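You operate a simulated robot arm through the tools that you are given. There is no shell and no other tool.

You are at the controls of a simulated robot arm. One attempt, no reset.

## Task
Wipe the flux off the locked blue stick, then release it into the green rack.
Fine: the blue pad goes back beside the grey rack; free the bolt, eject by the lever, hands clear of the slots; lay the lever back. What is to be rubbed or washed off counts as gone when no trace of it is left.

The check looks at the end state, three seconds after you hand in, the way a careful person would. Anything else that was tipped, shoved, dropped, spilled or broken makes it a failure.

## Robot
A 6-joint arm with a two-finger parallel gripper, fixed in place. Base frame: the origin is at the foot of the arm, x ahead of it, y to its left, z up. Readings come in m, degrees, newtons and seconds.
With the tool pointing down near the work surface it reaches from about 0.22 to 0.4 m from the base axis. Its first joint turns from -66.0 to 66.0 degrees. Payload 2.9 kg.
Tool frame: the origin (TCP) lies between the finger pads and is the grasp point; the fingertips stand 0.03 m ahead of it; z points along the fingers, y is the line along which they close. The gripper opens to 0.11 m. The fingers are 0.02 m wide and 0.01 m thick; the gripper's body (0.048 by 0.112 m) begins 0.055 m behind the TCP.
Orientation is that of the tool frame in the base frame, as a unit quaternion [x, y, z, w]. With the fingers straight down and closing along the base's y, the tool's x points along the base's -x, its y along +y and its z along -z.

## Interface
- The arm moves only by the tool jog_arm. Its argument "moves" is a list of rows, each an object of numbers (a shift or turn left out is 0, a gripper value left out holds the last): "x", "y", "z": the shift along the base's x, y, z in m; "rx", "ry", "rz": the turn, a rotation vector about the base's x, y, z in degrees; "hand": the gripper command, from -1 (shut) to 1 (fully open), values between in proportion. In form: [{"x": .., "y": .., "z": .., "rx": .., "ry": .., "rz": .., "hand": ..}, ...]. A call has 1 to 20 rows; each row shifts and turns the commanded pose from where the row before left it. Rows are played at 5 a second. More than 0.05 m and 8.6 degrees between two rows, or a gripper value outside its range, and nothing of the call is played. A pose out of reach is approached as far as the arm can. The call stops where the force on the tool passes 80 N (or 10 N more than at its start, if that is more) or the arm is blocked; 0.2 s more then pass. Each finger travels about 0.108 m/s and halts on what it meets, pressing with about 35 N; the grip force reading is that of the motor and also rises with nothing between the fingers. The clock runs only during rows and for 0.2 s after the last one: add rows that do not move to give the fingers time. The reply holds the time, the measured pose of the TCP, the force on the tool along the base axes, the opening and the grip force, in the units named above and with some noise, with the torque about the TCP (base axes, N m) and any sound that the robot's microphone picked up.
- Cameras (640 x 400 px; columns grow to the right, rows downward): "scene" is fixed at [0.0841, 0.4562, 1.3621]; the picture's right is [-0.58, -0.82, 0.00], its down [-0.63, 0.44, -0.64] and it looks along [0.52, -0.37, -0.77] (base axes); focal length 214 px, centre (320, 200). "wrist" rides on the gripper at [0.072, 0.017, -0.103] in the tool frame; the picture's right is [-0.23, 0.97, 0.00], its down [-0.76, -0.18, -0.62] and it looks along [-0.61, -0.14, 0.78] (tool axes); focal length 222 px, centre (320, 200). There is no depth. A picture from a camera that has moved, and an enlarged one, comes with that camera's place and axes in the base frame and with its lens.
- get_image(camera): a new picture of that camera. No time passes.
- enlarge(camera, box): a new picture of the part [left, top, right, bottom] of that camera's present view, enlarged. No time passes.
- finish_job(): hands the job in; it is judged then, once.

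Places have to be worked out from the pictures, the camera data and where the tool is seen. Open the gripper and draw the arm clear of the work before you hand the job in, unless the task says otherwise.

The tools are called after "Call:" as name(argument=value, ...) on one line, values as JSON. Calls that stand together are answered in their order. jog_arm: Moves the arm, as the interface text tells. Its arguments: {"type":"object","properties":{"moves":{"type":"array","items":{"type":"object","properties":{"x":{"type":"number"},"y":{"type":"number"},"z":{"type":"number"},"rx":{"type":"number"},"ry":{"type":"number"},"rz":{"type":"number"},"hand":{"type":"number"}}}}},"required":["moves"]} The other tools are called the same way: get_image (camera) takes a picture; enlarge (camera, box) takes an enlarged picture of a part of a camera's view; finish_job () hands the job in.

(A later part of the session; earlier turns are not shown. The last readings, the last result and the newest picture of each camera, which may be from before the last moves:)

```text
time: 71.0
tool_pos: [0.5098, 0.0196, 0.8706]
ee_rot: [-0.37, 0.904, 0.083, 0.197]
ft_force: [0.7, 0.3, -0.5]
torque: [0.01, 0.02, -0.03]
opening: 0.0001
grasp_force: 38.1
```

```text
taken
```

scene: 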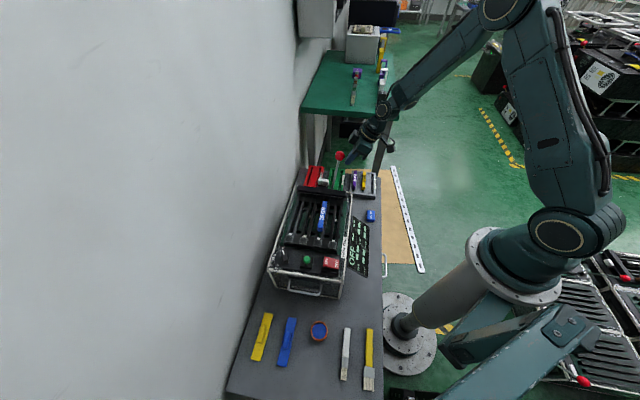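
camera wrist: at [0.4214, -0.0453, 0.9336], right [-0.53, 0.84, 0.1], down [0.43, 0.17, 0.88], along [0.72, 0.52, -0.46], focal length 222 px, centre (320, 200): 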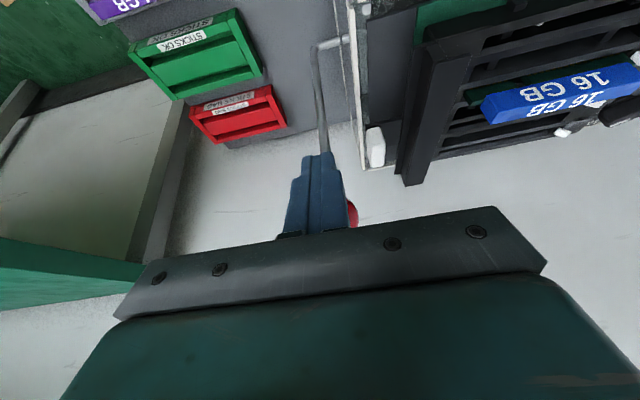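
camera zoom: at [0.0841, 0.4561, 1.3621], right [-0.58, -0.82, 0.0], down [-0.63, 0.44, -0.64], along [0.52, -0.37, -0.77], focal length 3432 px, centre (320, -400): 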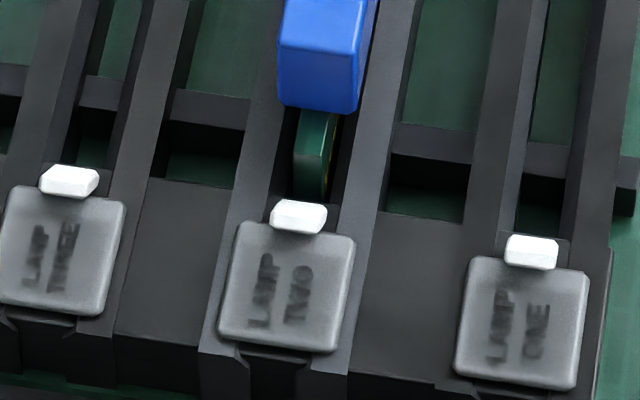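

The stick now stands lifted ~15 mm on the raised lifter bars, its latch released. I back the closed fingers away from the lever ball first, then enlarge the stick from here.

Call:
jog_arm(moves=[{"x": -0.03, "y": -0.03, "z": 0.01}, {"x": -0.03, "y": -0.03, "z": 0.02}, {"z": 0.045}, {"z": 0.045}, {}])

Call:
get_image(camera="wrist")

Call:
enlarge(camera="scene", box=[285, 150, 375, 250])

```text
time: 72.2
tool_pos: [0.453, -0.0363, 0.9912]
ee_rot: [-0.372, 0.903, 0.084, 0.2]
ft_force: [-0.3, -0.5, -0.7]
torque: [0.0, 0.01, 0.0]
opening: 0.0003
grasp_force: 37.6
```

```text
taken
camera wrist: at [0.3638, -0.1031, 1.0535], right [-0.54, 0.84, 0.1], down [0.43, 0.17, 0.89], along [0.72, 0.52, -0.45], focal length 222 px, centre (320, 200)
```

wrist: 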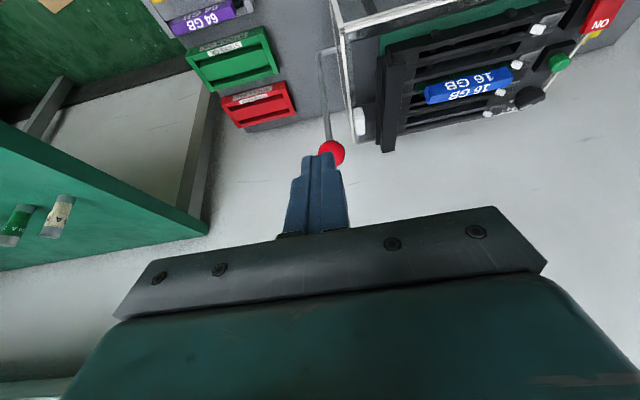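

```text
4.00 times, centred on (330, 200) of scene
camera zoom: at [0.0841, 0.4562, 1.3621], right [-0.58, -0.82, 0.0], down [-0.63, 0.44, -0.64], along [0.52, -0.37, -0.77], focal length 858 px, centre (280, 200)
```

zoom: 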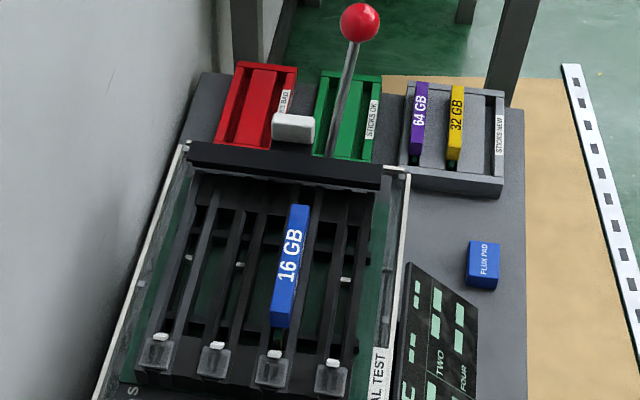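

Call:
enlarge(camera="wrist", box=[370, 20, 560, 150])

Call:
enlarge(camera="wrist", box=[150, 0, 360, 140])

```text
3.08 times, centred on (465, 85) of wrist
camera zoom: at [0.3638, -0.1031, 1.0535], right [-0.54, 0.84, 0.1], down [0.43, 0.17, 0.89], along [0.72, 0.52, -0.45], focal length 684 px, centre (-126, 554)
```

zoom: 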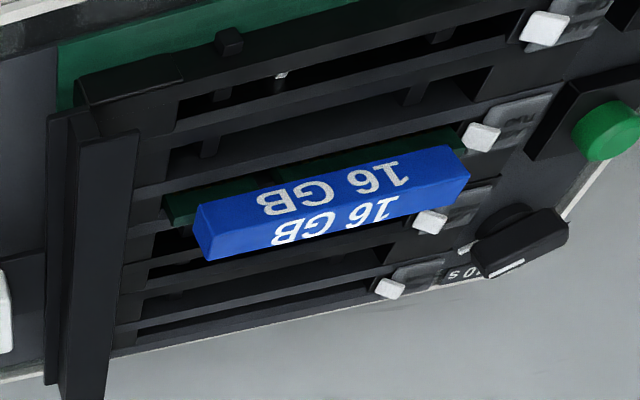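

```text
2.86 times, centred on (255, 70) of wrist
camera zoom: at [0.3638, -0.1031, 1.0535], right [-0.54, 0.84, 0.1], down [0.43, 0.17, 0.89], along [0.72, 0.52, -0.45], focal length 635 px, centre (506, 571)
```

zoom: 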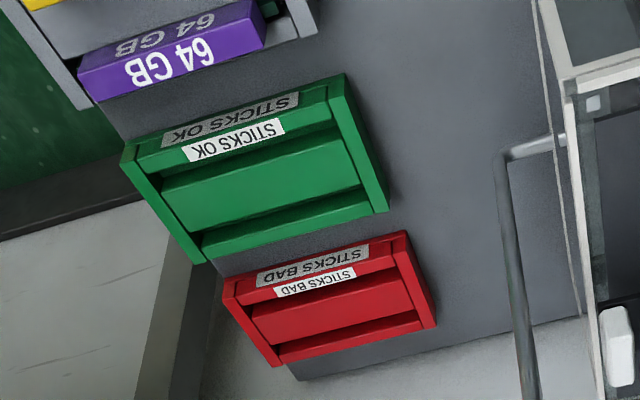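

Stick geometry: blue body ~16 mm wide, now raised with top at z≈0.795, centre ≈(0.410,0.216). I level the hand, turn it to −45° and go above the stick, keeping the lever as it is for now.

Call:
jog_arm(moves=[{"rx": -5.9, "ry": 5.9}, {"rx": -5.9, "ry": 5.9}, {"rx": -5.9, "ry": 5.9}, {"x": -0.0035, "y": 0.021, "rz": -7.5, "hand": 0.0}, {"x": -0.0035, "y": 0.021, "rz": -7.5}, {"x": -0.0035, "y": 0.021, "rz": -7.5}, {"x": -0.0035, "y": 0.021, "rz": -7.5}, {"x": -0.0035, "y": 0.021, "rz": -7.5}, {"x": -0.0035, "y": 0.021, "rz": -7.5}, {"x": -0.0035, "y": 0.021, "rz": -7.5}, {"x": -0.0035, "y": 0.021, "rz": -7.5}, {"x": -0.0035, "y": 0.021, "rz": -7.5}, {"x": -0.0035, "y": 0.021, "rz": -7.5}, {"x": -0.0035, "y": 0.021, "rz": -7.5}, {"x": -0.0035, "y": 0.021, "rz": -7.5}, {"z": -0.04}, {"z": -0.03}, {}])

Call:
get_image(camera="wrist")

Call:
enlarge(camera="wrist", box=[220, 40, 440, 220])

```text
time: 76.0
tool_pos: [0.4095, 0.2142, 0.9209]
ee_rot: [0.385, 0.923, 0.0, 0.001]
ft_force: [-1.0, -0.3, -0.3]
torque: [0.01, -0.01, -0.02]
opening: 0.0548
grasp_force: 0.1
```

```text
taken
camera wrist: at [0.3707, 0.277, 1.0233], right [0.85, 0.52, 0.0], down [0.41, -0.67, 0.62], along [0.33, -0.53, -0.78], focal length 222 px, centre (320, 200)
```

wrist: 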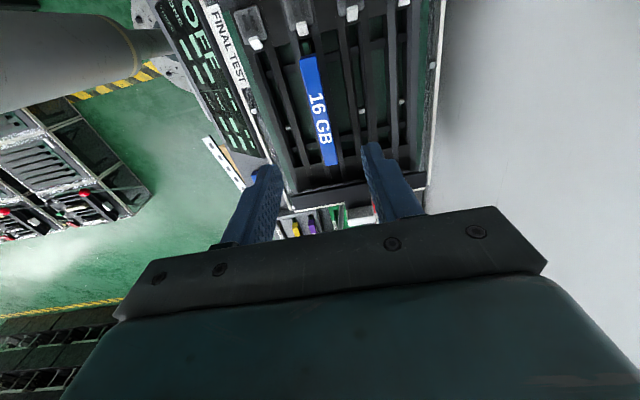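

```text
2.22 times, centred on (330, 130) of wrist
camera zoom: at [0.3707, 0.277, 1.0233], right [0.85, 0.52, 0.0], down [0.41, -0.67, 0.62], along [0.33, -0.53, -0.78], focal length 494 px, centre (298, 356)
```

zoom: 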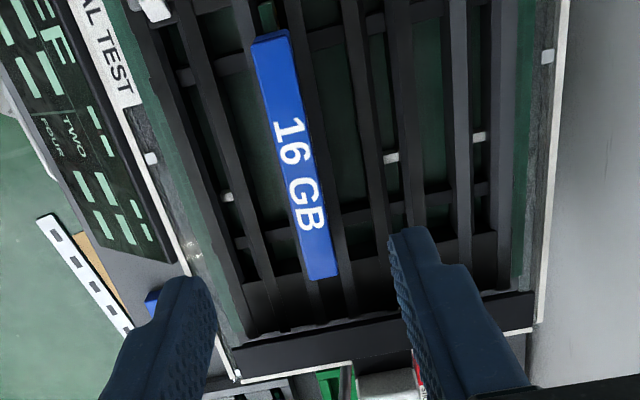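

The stick axis is aligned with the tool laterally. I shift 3 mm toward its middle and descend, stopping a bit above grip height to check.

Call:
jog_arm(moves=[{"x": 0.0025, "y": -0.002, "z": -0.04}, {"z": -0.03}, {"z": -0.02}, {}])

Call:
enlarge(camera="wrist", box=[220, 40, 440, 220])

Call:
enlarge(camera="scene", box=[290, 180, 350, 240])

```text
time: 77.0
tool_pos: [0.4136, 0.2134, 0.8302]
ee_rot: [0.385, 0.923, 0.0, 0.0]
ft_force: [0.6, 0.2, 0.1]
torque: [0.0, -0.03, -0.01]
opening: 0.0549
grasp_force: 0.1
```

```text
2.22 times, centred on (330, 130) of wrist
camera zoom: at [0.3735, 0.2761, 0.9335], right [0.85, 0.52, 0.0], down [0.41, -0.67, 0.62], along [0.33, -0.53, -0.78], focal length 494 px, centre (298, 356)
```

zoom: 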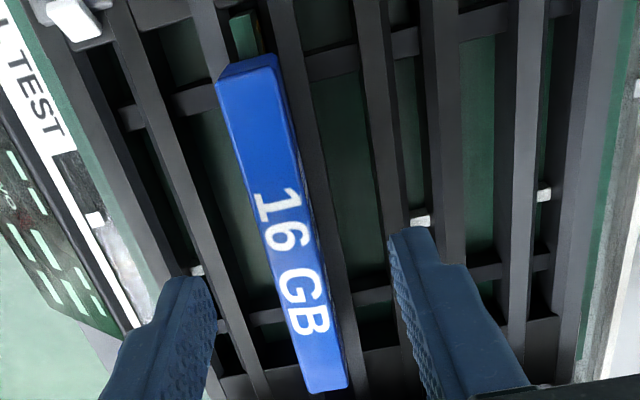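

```text
6.67 times, centred on (320, 210) of scene
camera zoom: at [0.0841, 0.4562, 1.3621], right [-0.58, -0.82, 0.0], down [-0.63, 0.44, -0.64], along [0.52, -0.37, -0.77], focal length 1430 px, centre (320, 133)
```

zoom: 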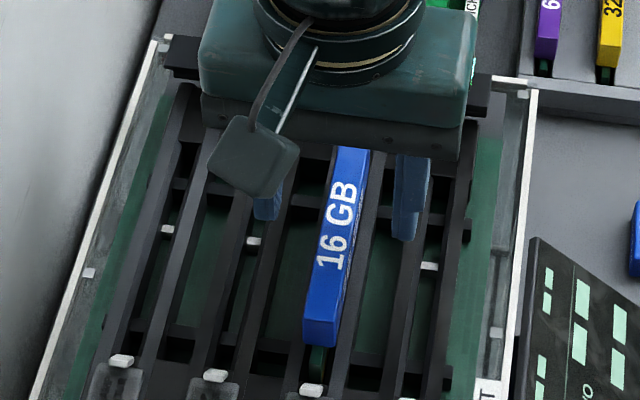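

Centred on the stick within 1–2 mm. I lower to grip height and close gently.

Call:
jog_arm(moves=[{"x": -0.0007, "y": -0.0007, "z": -0.009}, {"z": -0.009}, {}])

Call:
enlarge(camera="scene", box=[300, 190, 345, 235])

Call:
enlarge(camera="wrist", box=[220, 40, 440, 220])

```text
time: 77.8
tool_pos: [0.4127, 0.2132, 0.8127]
ee_rot: [0.385, 0.923, 0.001, 0.0]
ft_force: [-0.9, -0.1, 0.5]
torque: [0.01, 0.03, 0.0]
opening: 0.0552
grasp_force: 0.1
```

```text
8.89 times, centred on (322, 212) of scene
camera zoom: at [0.0841, 0.4562, 1.3621], right [-0.58, -0.82, 0.0], down [-0.63, 0.44, -0.64], along [0.52, -0.37, -0.77], focal length 1906 px, centre (298, 89)
```

zoom: 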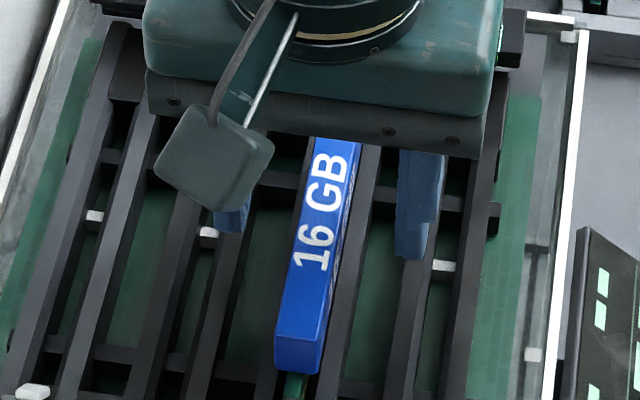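

```text
2.22 times, centred on (330, 130) of wrist
camera zoom: at [0.3733, 0.275, 0.9156], right [0.85, 0.52, 0.0], down [0.41, -0.67, 0.62], along [0.33, -0.53, -0.78], focal length 494 px, centre (298, 356)
```

zoom: 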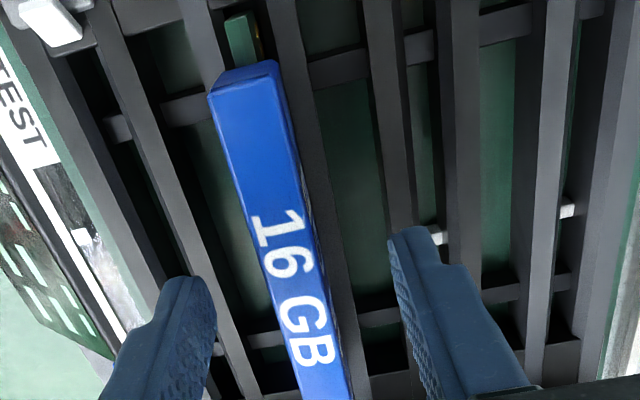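

Fingertips are clear of the rails and flank the blue body. I close.

Call:
jog_arm(moves=[{"z": -0.002}, {"hand": -0.4}, {}, {"hand": -1}, {}, {}])

Call:
enlarge(camera="wrist", box=[220, 40, 440, 220])

```text
time: 79.2
tool_pos: [0.4112, 0.2123, 0.8108]
ee_rot: [0.384, 0.923, 0.001, -0.001]
ft_force: [-0.1, 0.0, -0.2]
torque: [0.02, 0.01, 0.02]
opening: 0.0146
grasp_force: 34.9
```

```text
2.22 times, centred on (330, 130) of wrist
camera zoom: at [0.3731, 0.275, 0.9137], right [0.85, 0.52, 0.0], down [0.41, -0.67, 0.62], along [0.33, -0.53, -0.78], focal length 494 px, centre (298, 356)
```

zoom: 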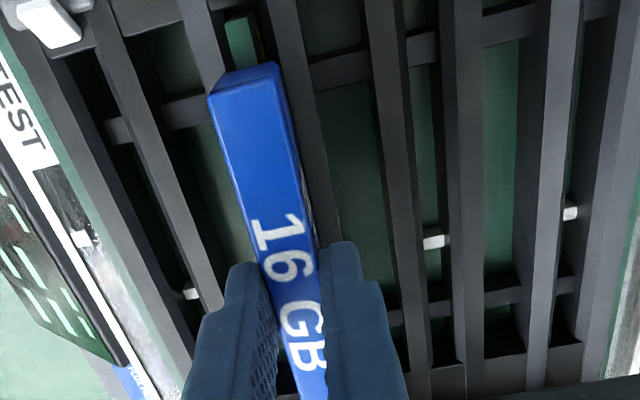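

Held at 14.6 mm with no side load. I lift straight up slowly and check.

Call:
jog_arm(moves=[{"z": 0.008}, {"z": 0.01}, {"z": 0.012}, {}])

Call:
enlarge(camera="scene", box=[290, 180, 350, 240])

```text
time: 80.2
tool_pos: [0.4112, 0.2131, 0.8413]
ee_rot: [0.385, 0.923, 0.0, 0.0]
ft_force: [-0.3, 0.4, 0.3]
torque: [-0.01, -0.01, 0.03]
opening: 0.0148
grasp_force: 34.8
```

```text
6.67 times, centred on (320, 210) of scene
camera zoom: at [0.0841, 0.4562, 1.3621], right [-0.58, -0.82, 0.0], down [-0.63, 0.44, -0.64], along [0.52, -0.37, -0.77], focal length 1430 px, centre (320, 133)
```

zoom: 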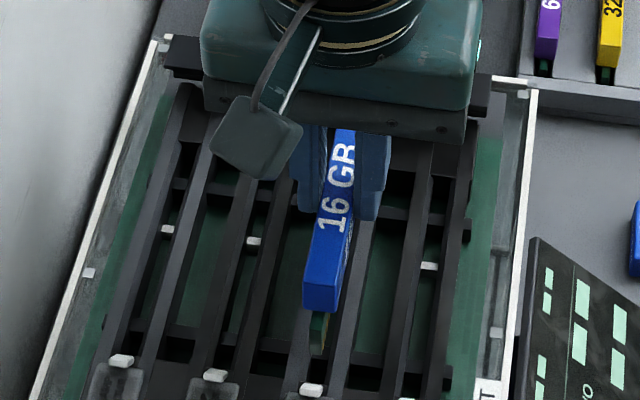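

The stick comes out cleanly. I raise it to a safe height, and zoom on the racks to study the grooves.

Call:
jog_arm(moves=[{"z": 0.04}, {"z": 0.045}, {"z": 0.045}, {"z": 0.045}, {}])

Call:
enlarge(camera="scene", box=[325, 160, 385, 205])

Call:
enlarge(camera="scene", box=[320, 162, 350, 192])

Call:
get_image(camera="wrist")

```text
time: 81.4
tool_pos: [0.4116, 0.2139, 1.0169]
ee_rot: [0.386, 0.923, 0.0, 0.0]
ft_force: [-0.1, 0.7, -0.4]
torque: [-0.02, 0.0, 0.01]
opening: 0.0148
grasp_force: 34.4
```

```text
8.89 times, centred on (355, 182) of scene
camera zoom: at [0.0841, 0.4562, 1.3621], right [-0.58, -0.82, 0.0], down [-0.63, 0.44, -0.64], along [0.52, -0.37, -0.77], focal length 1906 px, centre (9, 356)
```

zoom: 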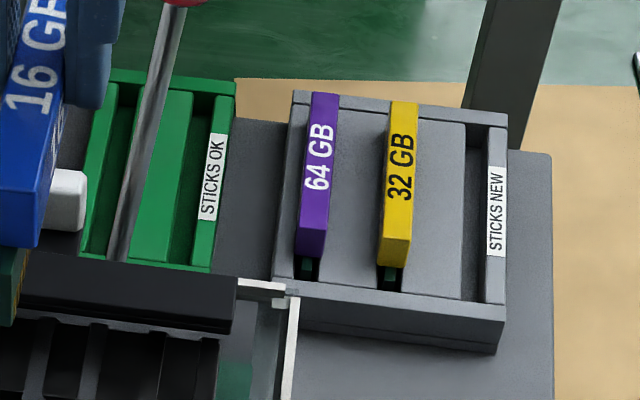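

```text
13.33 times, centred on (335, 177) of scene
camera zoom: at [0.0841, 0.4562, 1.3621], right [-0.58, -0.82, 0.0], down [-0.63, 0.44, -0.64], along [0.52, -0.37, -0.77], focal length 2860 px, centre (120, 507)
```

zoom: 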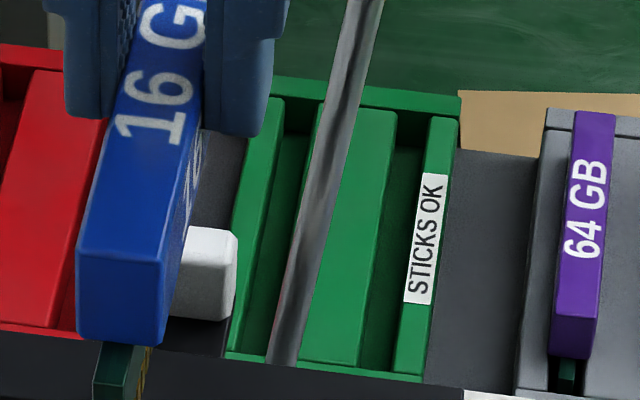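

```text
taken
camera wrist: at [0.3728, 0.2749, 1.1192], right [0.85, 0.52, 0.0], down [0.41, -0.67, 0.62], along [0.33, -0.53, -0.78], focal length 222 px, centre (320, 200)
```

wrist: 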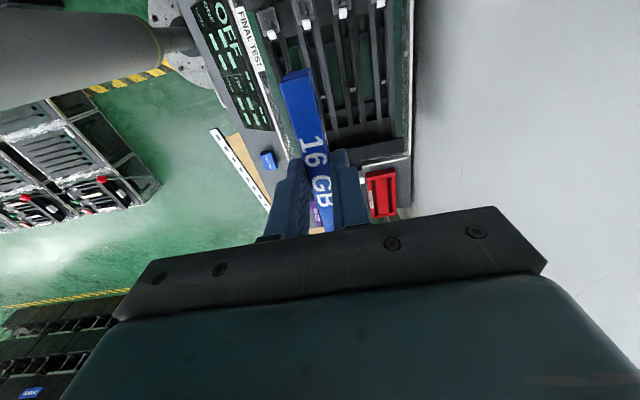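

The green rack has two grooves (either side of a centre block) parallel to the stick's current heading. I carry the stick at height, clear over the lever ball, to above the green rack and look.

Call:
jog_arm(moves=[{"x": 0.03, "y": -0.033}, {"x": 0.03, "y": -0.033}, {"x": 0.03, "y": -0.033}, {"x": 0.03, "y": -0.033}, {"x": 0.03, "y": -0.033}, {"x": 0.03, "y": -0.033}, {"x": 0.03, "y": -0.033}, {"x": 0.03, "y": -0.033}, {"z": -0.04}, {"z": -0.04}, {"z": -0.04}, {}])

Call:
get_image(camera="wrist")

Call:
enlarge(camera="wrist", box=[220, 40, 440, 220])

Call:
enlarge(camera="scene", box=[300, 140, 370, 195])

```text
time: 84.0
tool_pos: [0.651, -0.0507, 0.8955]
ee_rot: [0.385, 0.923, -0.001, 0.0]
ft_force: [-0.1, -0.4, -0.5]
torque: [-0.02, 0.01, 0.03]
opening: 0.0149
grasp_force: 34.7
```

```text
taken
camera wrist: at [0.6131, 0.0114, 0.9986], right [0.85, 0.52, 0.0], down [0.41, -0.67, 0.62], along [0.33, -0.53, -0.78], focal length 222 px, centre (320, 200)
```

wrist: 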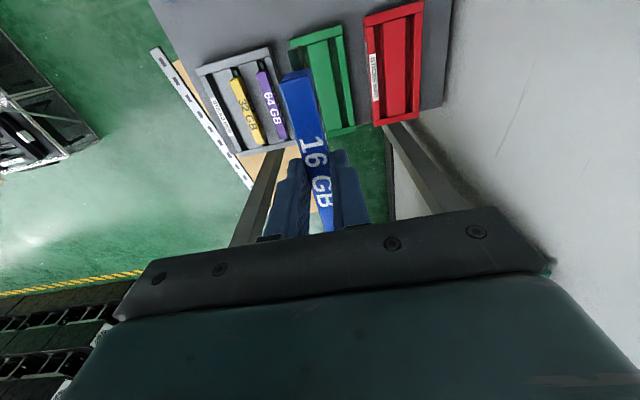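

```text
2.22 times, centred on (330, 130) of wrist
camera zoom: at [0.6131, 0.0114, 0.9986], right [0.85, 0.52, 0.0], down [0.41, -0.67, 0.62], along [0.33, -0.53, -0.78], focal length 494 px, centre (298, 356)
```

zoom: 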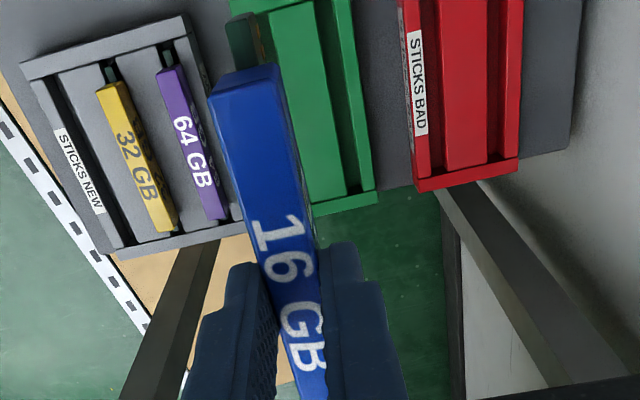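

```text
7.27 times, centred on (335, 168) of scene
camera zoom: at [0.0841, 0.4562, 1.3621], right [-0.58, -0.82, 0.0], down [-0.63, 0.44, -0.64], along [0.52, -0.37, -0.77], focal length 1560 px, centre (211, 436)
```

zoom: 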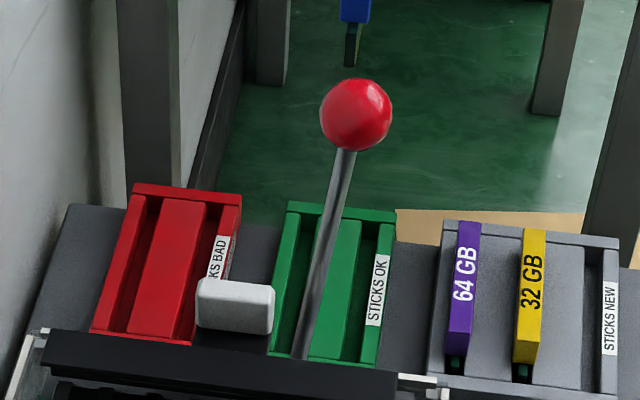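

I zoom in further on the green rack's visible far end and the identical red rack to measure the groove positions.

Call:
enlarge(camera="wrist", box=[280, 20, 370, 145])

Call:
enlarge(camera="wrist", box=[350, 0, 440, 130])

Call:
enlarge(camera="scene", box=[325, 165, 360, 195])

```text
3.20 times, centred on (325, 82) of wrist
camera zoom: at [0.6131, 0.0114, 0.9986], right [0.85, 0.52, 0.0], down [0.41, -0.67, 0.62], along [0.33, -0.53, -0.78], focal length 711 px, centre (304, 576)
```

zoom: 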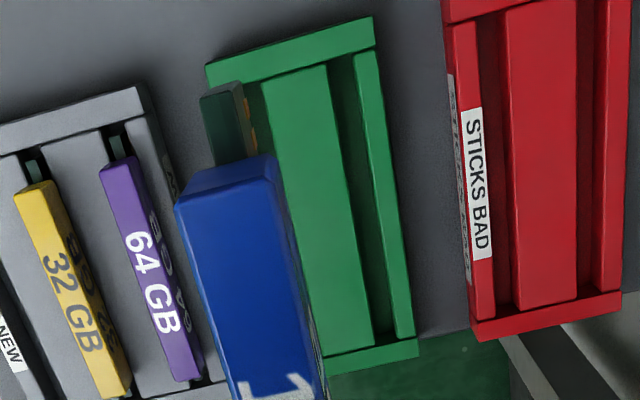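

```text
3.08 times, centred on (395, 65) of wrist
camera zoom: at [0.6131, 0.0114, 0.9986], right [0.85, 0.52, 0.0], down [0.41, -0.67, 0.62], along [0.33, -0.53, -0.78], focal length 684 px, centre (89, 615)
```

zoom: 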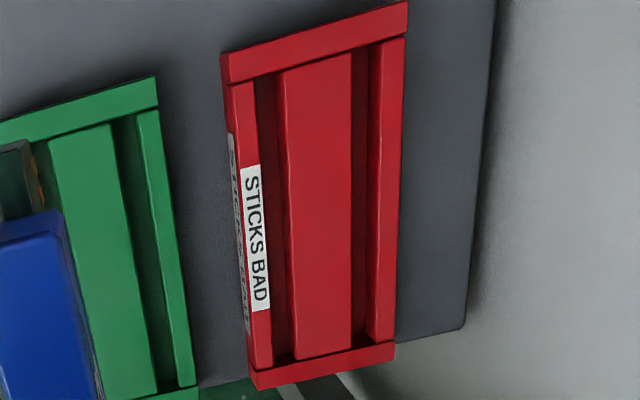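

```text
13.33 times, centred on (342, 180) of scene
camera zoom: at [0.0841, 0.4562, 1.3621], right [-0.58, -0.82, 0.0], down [-0.63, 0.44, -0.64], along [0.52, -0.37, -0.77], focal length 2860 px, centre (20, 467)
```

zoom: 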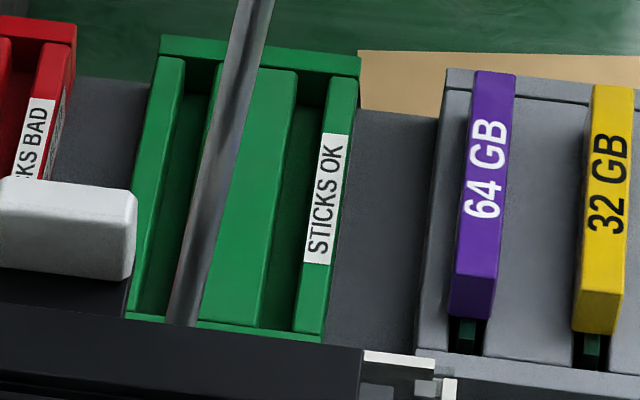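

Rack is aligned with the tester axis (−45°), centre f≈0.205; the +l groove is at l≈0.095–0.10. I move over that groove and lower 12 cm for a second measurement at closer range.

Call:
jog_arm(moves=[{"x": 0.0124, "y": 0.0044}, {"x": 0.0124, "y": 0.0044}, {"z": -0.04}, {"z": -0.04}, {"z": -0.04}, {}])

Call:
enlarge(camera="wrist", box=[260, 0, 410, 150])

Call:
enlarge(camera="scene", box=[315, 150, 360, 195])

Call:
get_image(camera="wrist")

```text
time: 85.4
tool_pos: [0.6752, -0.0413, 0.775]
ee_rot: [0.385, 0.923, -0.001, 0.0]
ft_force: [-0.5, 0.2, -0.2]
torque: [-0.01, -0.02, 0.02]
opening: 0.0148
grasp_force: 35.4
```

```text
2.67 times, centred on (335, 75) of wrist
camera zoom: at [0.6367, 0.0205, 0.8785], right [0.85, 0.52, 0.0], down [0.41, -0.67, 0.62], along [0.33, -0.53, -0.78], focal length 592 px, centre (280, 533)
```

zoom: 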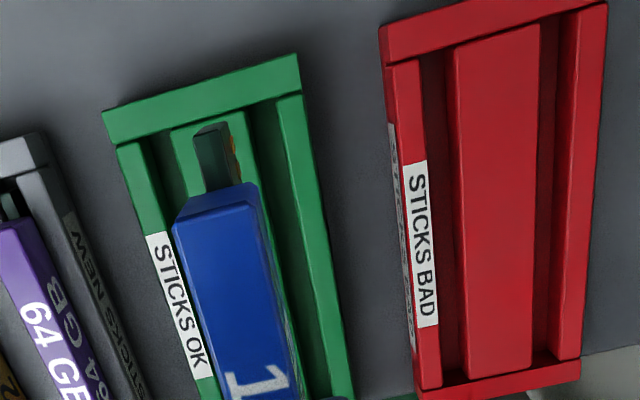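

```text
8.89 times, centred on (338, 172) of scene
camera zoom: at [0.0841, 0.4562, 1.3621], right [-0.58, -0.82, 0.0], down [-0.63, 0.44, -0.64], along [0.52, -0.37, -0.77], focal length 1906 px, centre (164, 444)
```

zoom: 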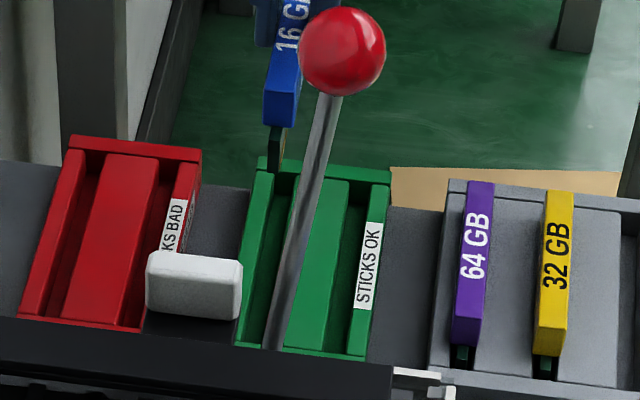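

```text
taken
camera wrist: at [0.6367, 0.0205, 0.8785], right [0.85, 0.52, 0.0], down [0.41, -0.67, 0.62], along [0.33, -0.53, -0.78], focal length 222 px, centre (320, 200)
```

wrist: 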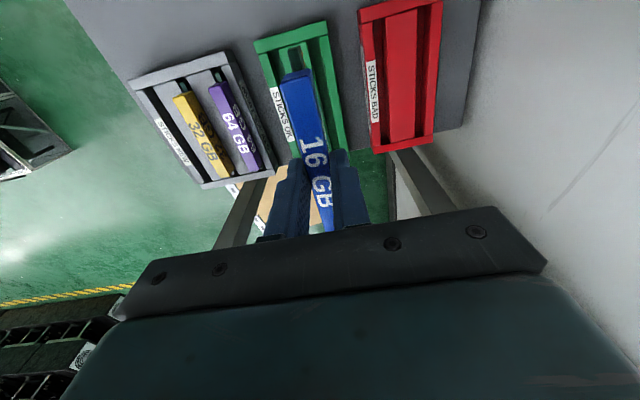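

Rack top is z≈0.605; the +l groove spans l≈0.0975–0.109 (centre 0.103), inner length ≈132 mm (f 0.143–0.275). The stick's PCB edge must enter that groove, so I shift accordingly and hover with the PCB just above the rack for a close check.

Call:
jog_arm(moves=[{"x": 0.0037, "y": 0.0005, "z": -0.03}, {"x": 0.0037, "y": 0.0006, "z": -0.03}, {"z": -0.02}, {"z": -0.01}, {}])

Call:
enlarge(camera="wrist", box=[260, 0, 410, 150])

Call:
enlarge(camera="scene", box=[315, 160, 350, 195])

Call:
get_image(camera="scene")

```text
time: 86.6
tool_pos: [0.6612, -0.0399, 0.7001]
ee_rot: [0.385, 0.923, 0.001, 0.0]
ft_force: [0.6, 1.0, -0.2]
torque: [-0.02, -0.01, 0.0]
opening: 0.0146
grasp_force: 35.5
out of reach, approached as far as the arm can: row 1, 2, 3
```

```text
2.67 times, centred on (335, 75) of wrist
camera zoom: at [0.6227, 0.0225, 0.8026], right [0.85, 0.52, 0.0], down [0.41, -0.67, 0.62], along [0.33, -0.53, -0.78], focal length 592 px, centre (280, 533)
```

zoom: 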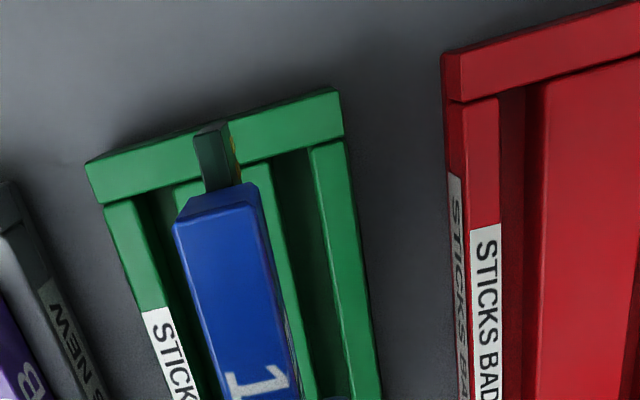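

```text
11.43 times, centred on (332, 178) of scene
camera zoom: at [0.0841, 0.4562, 1.3621], right [-0.58, -0.82, 0.0], down [-0.63, 0.44, -0.64], along [0.52, -0.37, -0.77], focal length 2451 px, centre (177, 457)
```

zoom: 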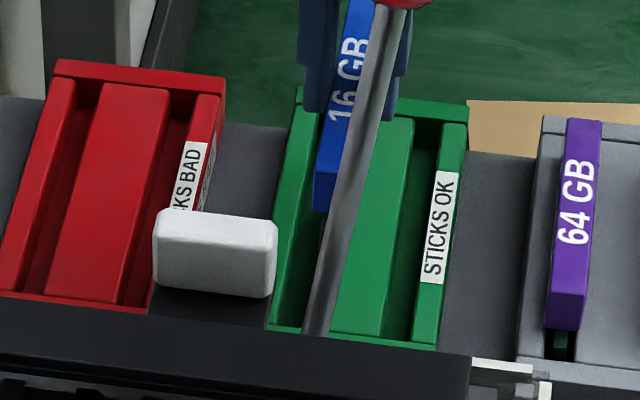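

```text
taken
```

scene: 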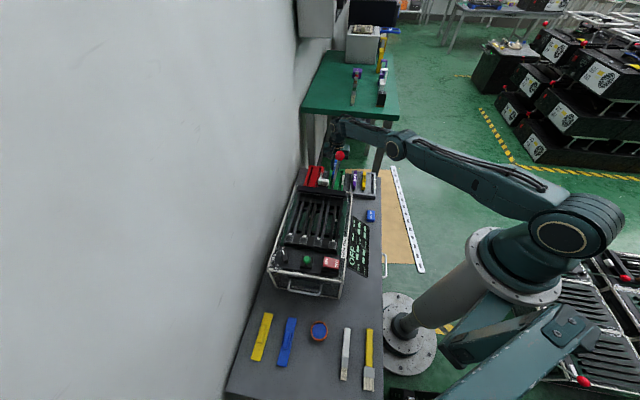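

The tool-down pose over the far (+l) groove is beyond reach at this height. The nearer (−l) groove at l≈0.056 needs less reach; I shift over it (staying high) and check.

Call:
jog_arm(moves=[{"x": -0.006, "y": -0.0168}, {"x": -0.006, "y": -0.0168}, {}])

Call:
enlarge(camera="wrist", box=[260, 0, 410, 150])

Call:
enlarge(camera="scene", box=[320, 160, 360, 195])

```text
time: 87.4
tool_pos: [0.6534, -0.0727, 0.7005]
ee_rot: [0.385, 0.923, 0.0, 0.001]
ft_force: [-0.3, 0.7, 0.2]
torque: [0.0, 0.04, 0.03]
opening: 0.015
grasp_force: 35.4
```

```text
2.67 times, centred on (335, 75) of wrist
camera zoom: at [0.6143, -0.0114, 0.8024], right [0.85, 0.52, 0.0], down [0.41, -0.67, 0.62], along [0.33, -0.53, -0.78], focal length 592 px, centre (280, 533)
```

zoom: 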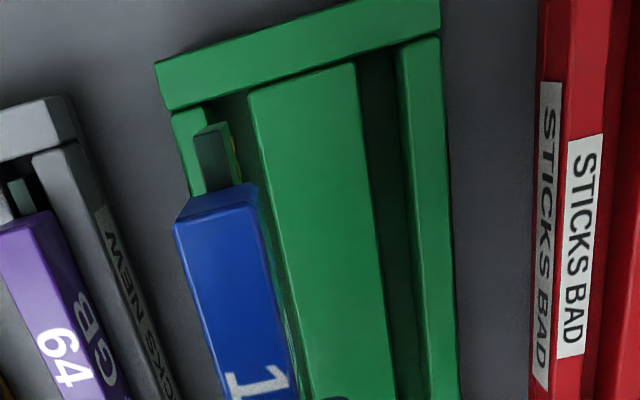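

```text
11.43 times, centred on (340, 178) of scene
camera zoom: at [0.0841, 0.4562, 1.3621], right [-0.58, -0.82, 0.0], down [-0.63, 0.44, -0.64], along [0.52, -0.37, -0.77], focal length 2451 px, centre (91, 457)
```

zoom: 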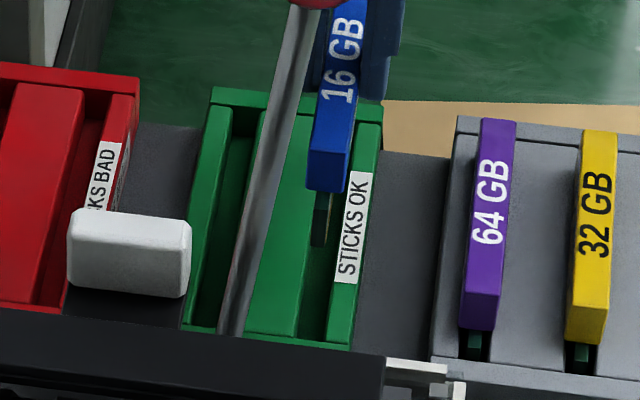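

Here the geometry matches well: groove centre l≈0.0600 vs tool l≈0.0595, and PCB near end ~2.6 mm inside the near wall, centred lengthwise. I lower gradually and check that the arm still reaches.

Call:
jog_arm(moves=[{"z": -0.01, "rz": -0.5}, {"z": -0.01}, {"z": -0.005}, {}])

Call:
enlarge(camera="wrist", box=[270, 0, 360, 90])

Call:
enlarge(camera="scene", box=[325, 160, 360, 195])

```text
time: 88.4
tool_pos: [0.6525, -0.0735, 0.6745]
ee_rot: [0.389, 0.921, 0.0, 0.0]
ft_force: [-0.9, 0.8, -0.5]
torque: [-0.01, 0.0, -0.04]
opening: 0.0147
grasp_force: 35.0
```

```text
4.44 times, centred on (315, 45) of wrist
camera zoom: at [0.615, -0.0113, 0.7779], right [0.86, 0.52, 0.0], down [0.4, -0.67, 0.62], along [0.32, -0.53, -0.78], focal length 987 px, centre (342, 889)
```

zoom: 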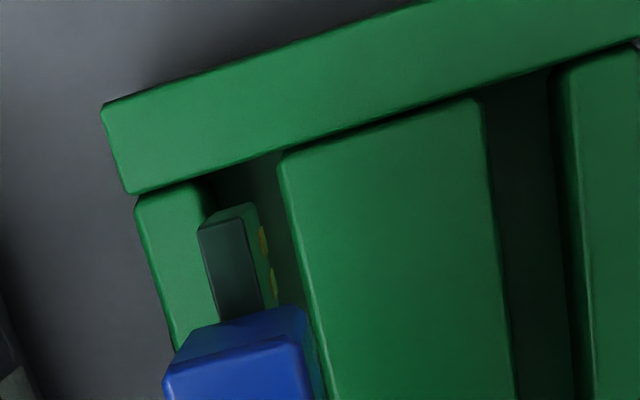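

```text
11.43 times, centred on (342, 178) of scene
camera zoom: at [0.0841, 0.4562, 1.3621], right [-0.58, -0.82, 0.0], down [-0.63, 0.44, -0.64], along [0.52, -0.37, -0.77], focal length 2451 px, centre (63, 457)
```

zoom: 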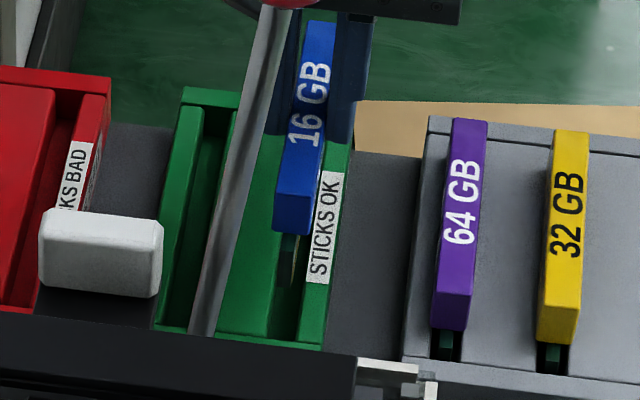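

At the near end the PCB is ~2 mm toward the label side of the groove centre, so I shift +2 mm across and lower stepwise, watching the force.

Call:
jog_arm(moves=[{"x": 0.0015, "y": 0.0015}, {"z": -0.005}, {}])

Call:
enlarge(camera="wrist", box=[270, 0, 360, 90])

```text
time: 89.2
tool_pos: [0.6514, -0.0713, 0.6702]
ee_rot: [0.389, 0.921, 0.0, 0.0]
ft_force: [0.6, -0.4, -1.0]
torque: [0.01, -0.01, 0.0]
opening: 0.0147
grasp_force: 35.1
```

```text
4.44 times, centred on (315, 45) of wrist
camera zoom: at [0.6139, -0.0092, 0.7731], right [0.86, 0.52, 0.0], down [0.4, -0.67, 0.62], along [0.32, -0.53, -0.78], focal length 987 px, centre (342, 889)
```

zoom: 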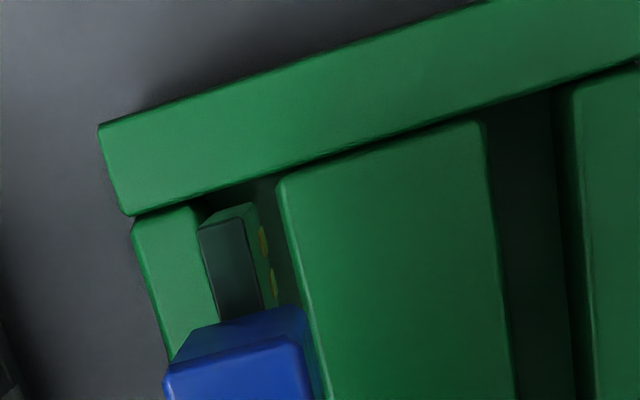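

Relative to the groove the PCB is still ~2.3 mm to the label side; lengthwise gap is ~2 mm. I shift once more.

Call:
jog_arm(moves=[{"x": 0.002, "y": 0.0014}, {}, {}])

Call:
enlarge(camera="wrist", box=[270, 0, 360, 90])

Call:
enlarge(camera="scene", box=[325, 165, 355, 195])

```text
time: 90.0
tool_pos: [0.6523, -0.0718, 0.6701]
ee_rot: [0.389, 0.921, 0.001, 0.0]
ft_force: [-0.3, -0.1, 0.0]
torque: [0.01, 0.0, 0.04]
opening: 0.0145
grasp_force: 34.9
out of reach, approached as far as the arm can: row 1
```

```text
4.44 times, centred on (315, 45) of wrist
camera zoom: at [0.614, -0.0093, 0.7733], right [0.86, 0.52, 0.0], down [0.4, -0.67, 0.62], along [0.32, -0.53, -0.78], focal length 987 px, centre (342, 889)
```

zoom: 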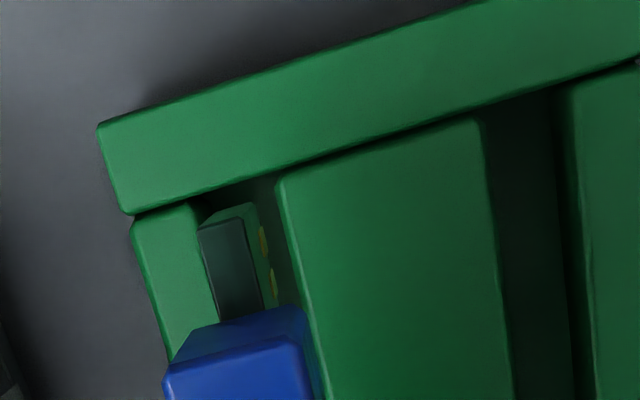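

```text
13.33 times, centred on (340, 180) of scene
camera zoom: at [0.0841, 0.4562, 1.3621], right [-0.58, -0.82, 0.0], down [-0.63, 0.44, -0.64], along [0.52, -0.37, -0.77], focal length 2860 px, centre (53, 467)
```

zoom: 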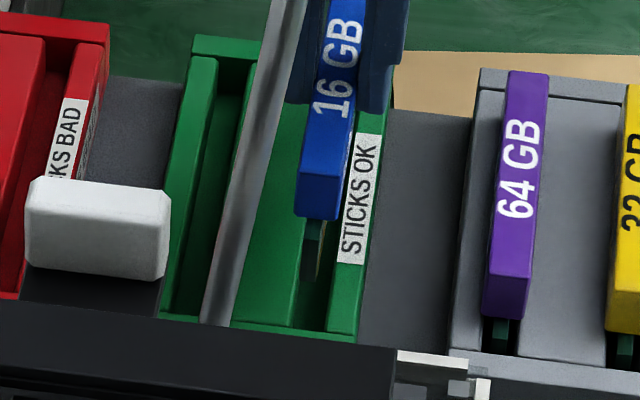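

The arm cannot reach the seat depth here gripping the stick in its middle (limit r≈0.656 at z 0.67, shrinking lower). I will set the stick back on the raised lifters in slot two and regrip it ~3 cm nearer its lamp-side end, which brings the hand closer to the robot. First I go back up and above the slot.

Call:
jog_arm(moves=[{"z": 0.0415, "rz": 0.5}, {"z": 0.0415}, {"z": 0.0415}, {"z": 0.0415}, {"z": 0.0415}, {"z": 0.0415}, {"z": 0.0415}, {"z": 0.0415}, {"x": -0.0268, "y": 0.0316}, {"x": -0.0268, "y": 0.0316}, {"x": -0.0268, "y": 0.0316}, {"x": -0.0268, "y": 0.0316}, {"x": -0.0268, "y": 0.0316}, {"x": -0.0268, "y": 0.0316}, {"x": -0.0268, "y": 0.0316}, {"x": -0.0268, "y": 0.0316}, {"x": -0.0268, "y": 0.0316}, {}])

Call:
jog_arm(moves=[{"z": -0.04}, {"z": -0.04}, {"z": -0.04}, {}, {}])

Call:
enlarge(camera="wrist", box=[220, 0, 440, 180])

Call:
enlarge(camera="scene", box=[295, 190, 345, 250])

```text
time: 93.8
tool_pos: [0.4212, 0.2125, 0.9981]
ee_rot: [0.385, 0.923, 0.0, 0.001]
ft_force: [0.3, -0.3, -0.2]
torque: [0.01, -0.03, 0.02]
opening: 0.0149
grasp_force: 34.9
out of reach, approached as far as the arm can: row 1, 2, 3, 8, 9
```

```text
time: 95.0
tool_pos: [0.422, 0.2129, 0.8766]
ee_rot: [0.384, 0.923, 0.0, 0.0]
ft_force: [0.4, -0.1, -1.4]
torque: [0.0, 0.02, -0.03]
opening: 0.0147
grasp_force: 34.9
```

```text
2.22 times, centred on (330, 90) of wrist
camera zoom: at [0.3839, 0.2753, 0.9793], right [0.85, 0.52, 0.0], down [0.41, -0.67, 0.62], along [0.33, -0.53, -0.78], focal length 494 px, centre (298, 444)
```

zoom: 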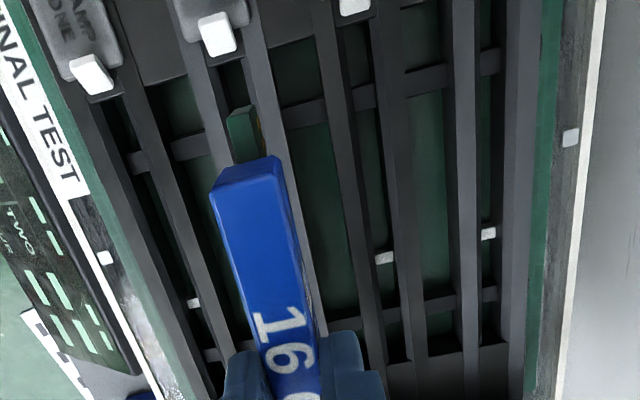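

```text
6.67 times, centred on (320, 220) of scene
camera zoom: at [0.0841, 0.4562, 1.3621], right [-0.58, -0.82, 0.0], down [-0.63, 0.44, -0.64], along [0.52, -0.37, -0.77], focal length 1430 px, centre (320, 67)
```

zoom: 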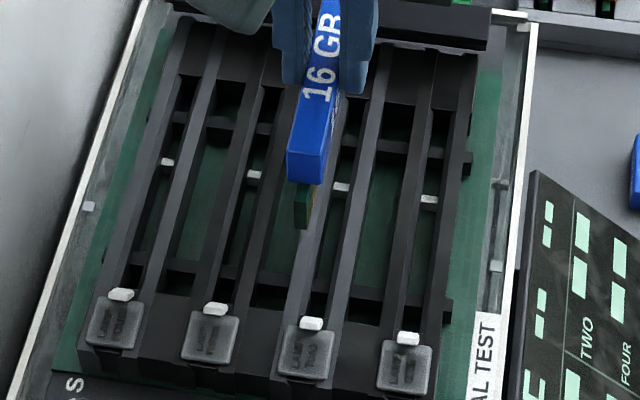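

I correct by −10 mm in x to the original grasp point and lower to just above the slot, then check the PCB-to-slot alignment.

Call:
jog_arm(moves=[{"x": -0.01, "y": 0.0003}, {"z": -0.02}, {"z": -0.01}, {}, {}])

Call:
enlarge(camera="wrist", box=[240, 0, 380, 130])

Call:
enlarge(camera="scene", box=[305, 200, 335, 245])

```text
time: 96.2
tool_pos: [0.4118, 0.2124, 0.8451]
ee_rot: [0.385, 0.923, 0.0, -0.001]
ft_force: [0.1, 0.4, -0.9]
torque: [0.01, -0.01, 0.01]
opening: 0.0148
grasp_force: 35.3
```

```text
3.08 times, centred on (310, 65) of wrist
camera zoom: at [0.3738, 0.2746, 0.9494], right [0.85, 0.52, 0.0], down [0.41, -0.67, 0.62], along [0.33, -0.53, -0.78], focal length 684 px, centre (351, 615)
```

zoom: 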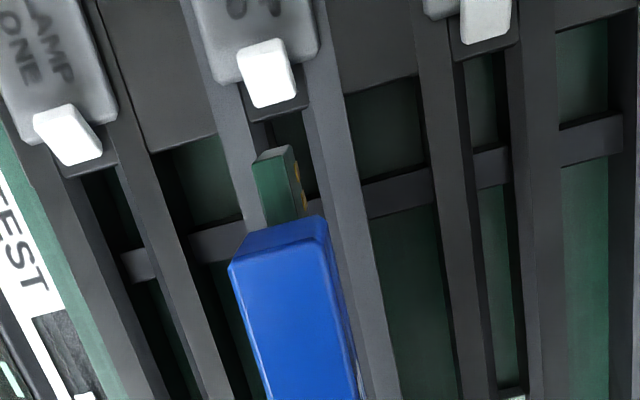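

```text
8.89 times, centred on (320, 222) of scene
camera zoom: at [0.0841, 0.4562, 1.3621], right [-0.58, -0.82, 0.0], down [-0.63, 0.44, -0.64], along [0.52, -0.37, -0.77], focal length 1906 px, centre (320, 0)
```

zoom: 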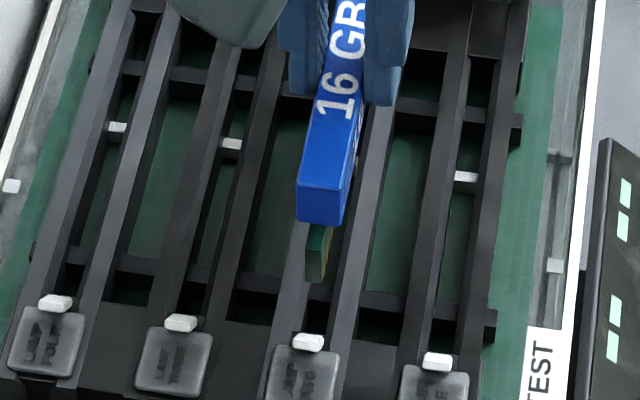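

The PCB lines up with the slot gap. I lower in small steps to the former height, watching the force.

Call:
jog_arm(moves=[{"z": -0.01}, {"z": -0.01}, {"z": -0.005}, {}])

Call:
jog_arm(moves=[{"z": -0.005}, {"z": -0.002}, {}])

Call:
jog_arm(moves=[{"z": -0.0015}, {}])

```text
time: 97.2
tool_pos: [0.4117, 0.2127, 0.821]
ee_rot: [0.385, 0.923, 0.001, 0.0]
ft_force: [-0.4, 0.2, -0.9]
torque: [0.01, 0.01, -0.01]
opening: 0.0147
grasp_force: 34.6
```

```text
time: 98.0
tool_pos: [0.4127, 0.2143, 0.8158]
ee_rot: [0.385, 0.923, 0.001, 0.0]
ft_force: [-5.6, 5.3, 15.5]
torque: [-0.51, -0.46, -0.04]
opening: 0.015
grasp_force: 35.2
```

```text
time: 98.6
tool_pos: [0.4112, 0.2121, 0.8138]
ee_rot: [0.384, 0.923, 0.001, 0.0]
ft_force: [-4.6, 4.5, 15.4]
torque: [-0.49, -0.48, -0.02]
opening: 0.0147
grasp_force: 35.0
```

Contact (~15 N) about 3 mm higher than the earlier rest height, acting toward the far end. I look before doing anything more.

Call:
enlarge(camera="scene", box=[300, 185, 340, 245])

Call:
enlarge(camera="wrist", box=[240, 0, 380, 130])

```text
6.67 times, centred on (320, 215) of scene
camera zoom: at [0.0838, 0.4562, 1.3621], right [-0.58, -0.82, 0.0], down [-0.63, 0.44, -0.64], along [0.52, -0.37, -0.77], focal length 1430 px, centre (320, 100)
```

zoom: 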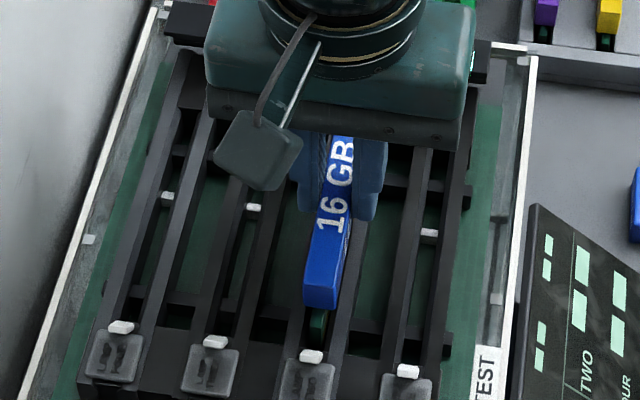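

```text
3.08 times, centred on (310, 65) of wrist
camera zoom: at [0.3733, 0.2747, 0.9162], right [0.85, 0.52, 0.0], down [0.41, -0.67, 0.62], along [0.33, -0.53, -0.78], focal length 684 px, centre (351, 615)
```

zoom: 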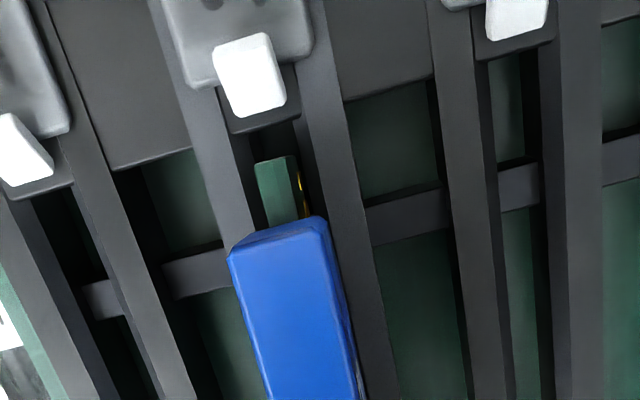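

The PCB is within the slot, but its far end seems to catch (reaction is toward −f). I lift 5 mm, shift 2.5 mm toward the lamps and lower again.

Call:
jog_arm(moves=[{"z": 0.006}, {"x": -0.0018, "y": 0.0018}, {"z": -0.004}, {"z": -0.002}, {}])

Call:
jog_arm(moves=[{"z": -0.0015}, {}])

```text
time: 99.8
tool_pos: [0.4101, 0.2134, 0.8142]
ee_rot: [0.385, 0.923, 0.0, 0.0]
ft_force: [-0.2, 0.7, 0.0]
torque: [-0.01, 0.01, -0.02]
opening: 0.015
grasp_force: 35.5
```

```text
time: 100.4
tool_pos: [0.4102, 0.2135, 0.8114]
ee_rot: [0.385, 0.923, 0.0, 0.0]
ft_force: [-1.6, -1.3, 7.3]
torque: [0.2, 0.38, 0.05]
opening: 0.0147
grasp_force: 35.3
```

Now it comes to rest at z≈0.811, the original height. I release and back straight up a bit.

Call:
jog_arm(moves=[{"z": -0.0005}, {"hand": -0.5}, {"hand": 0.0}, {}, {}, {"z": 0.02}, {"z": 0.02}, {}])

Call:
enlarge(camera="scene", box=[300, 185, 340, 245])

Call:
enlarge(camera="wrist", box=[220, 20, 440, 200])

```text
time: 102.2
tool_pos: [0.4103, 0.2135, 0.8511]
ee_rot: [0.385, 0.923, -0.001, 0.0]
ft_force: [-1.0, 0.4, 0.8]
torque: [0.01, 0.0, -0.01]
opening: 0.055
grasp_force: 0.0
```

```text
6.67 times, centred on (320, 215) of scene
camera zoom: at [0.0841, 0.4562, 1.3621], right [-0.58, -0.82, 0.0], down [-0.63, 0.44, -0.64], along [0.52, -0.37, -0.77], focal length 1430 px, centre (320, 100)
```

zoom: 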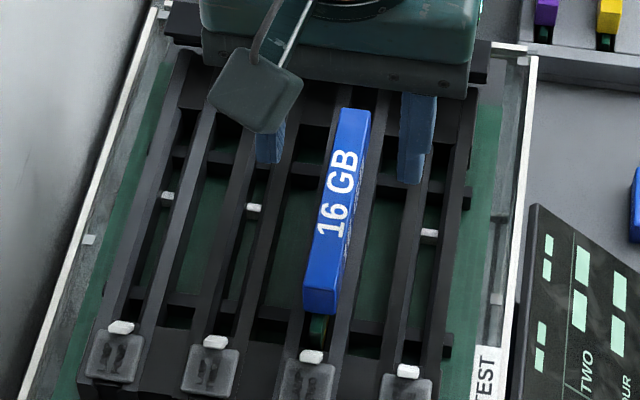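

```text
2.22 times, centred on (330, 110) of wrist
camera zoom: at [0.3715, 0.2756, 0.9541], right [0.85, 0.52, 0.0], down [0.41, -0.67, 0.62], along [0.33, -0.53, -0.78], focal length 494 px, centre (298, 400)
```

zoom: 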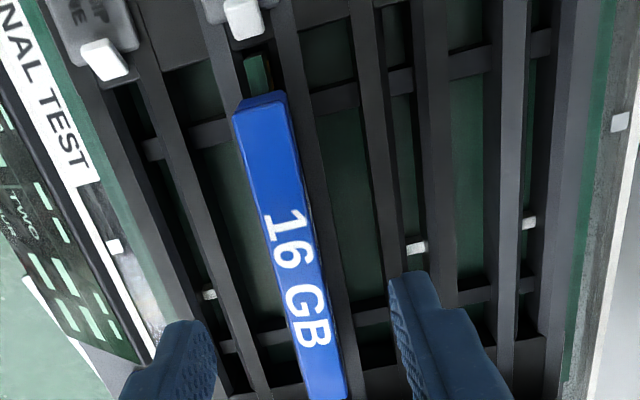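

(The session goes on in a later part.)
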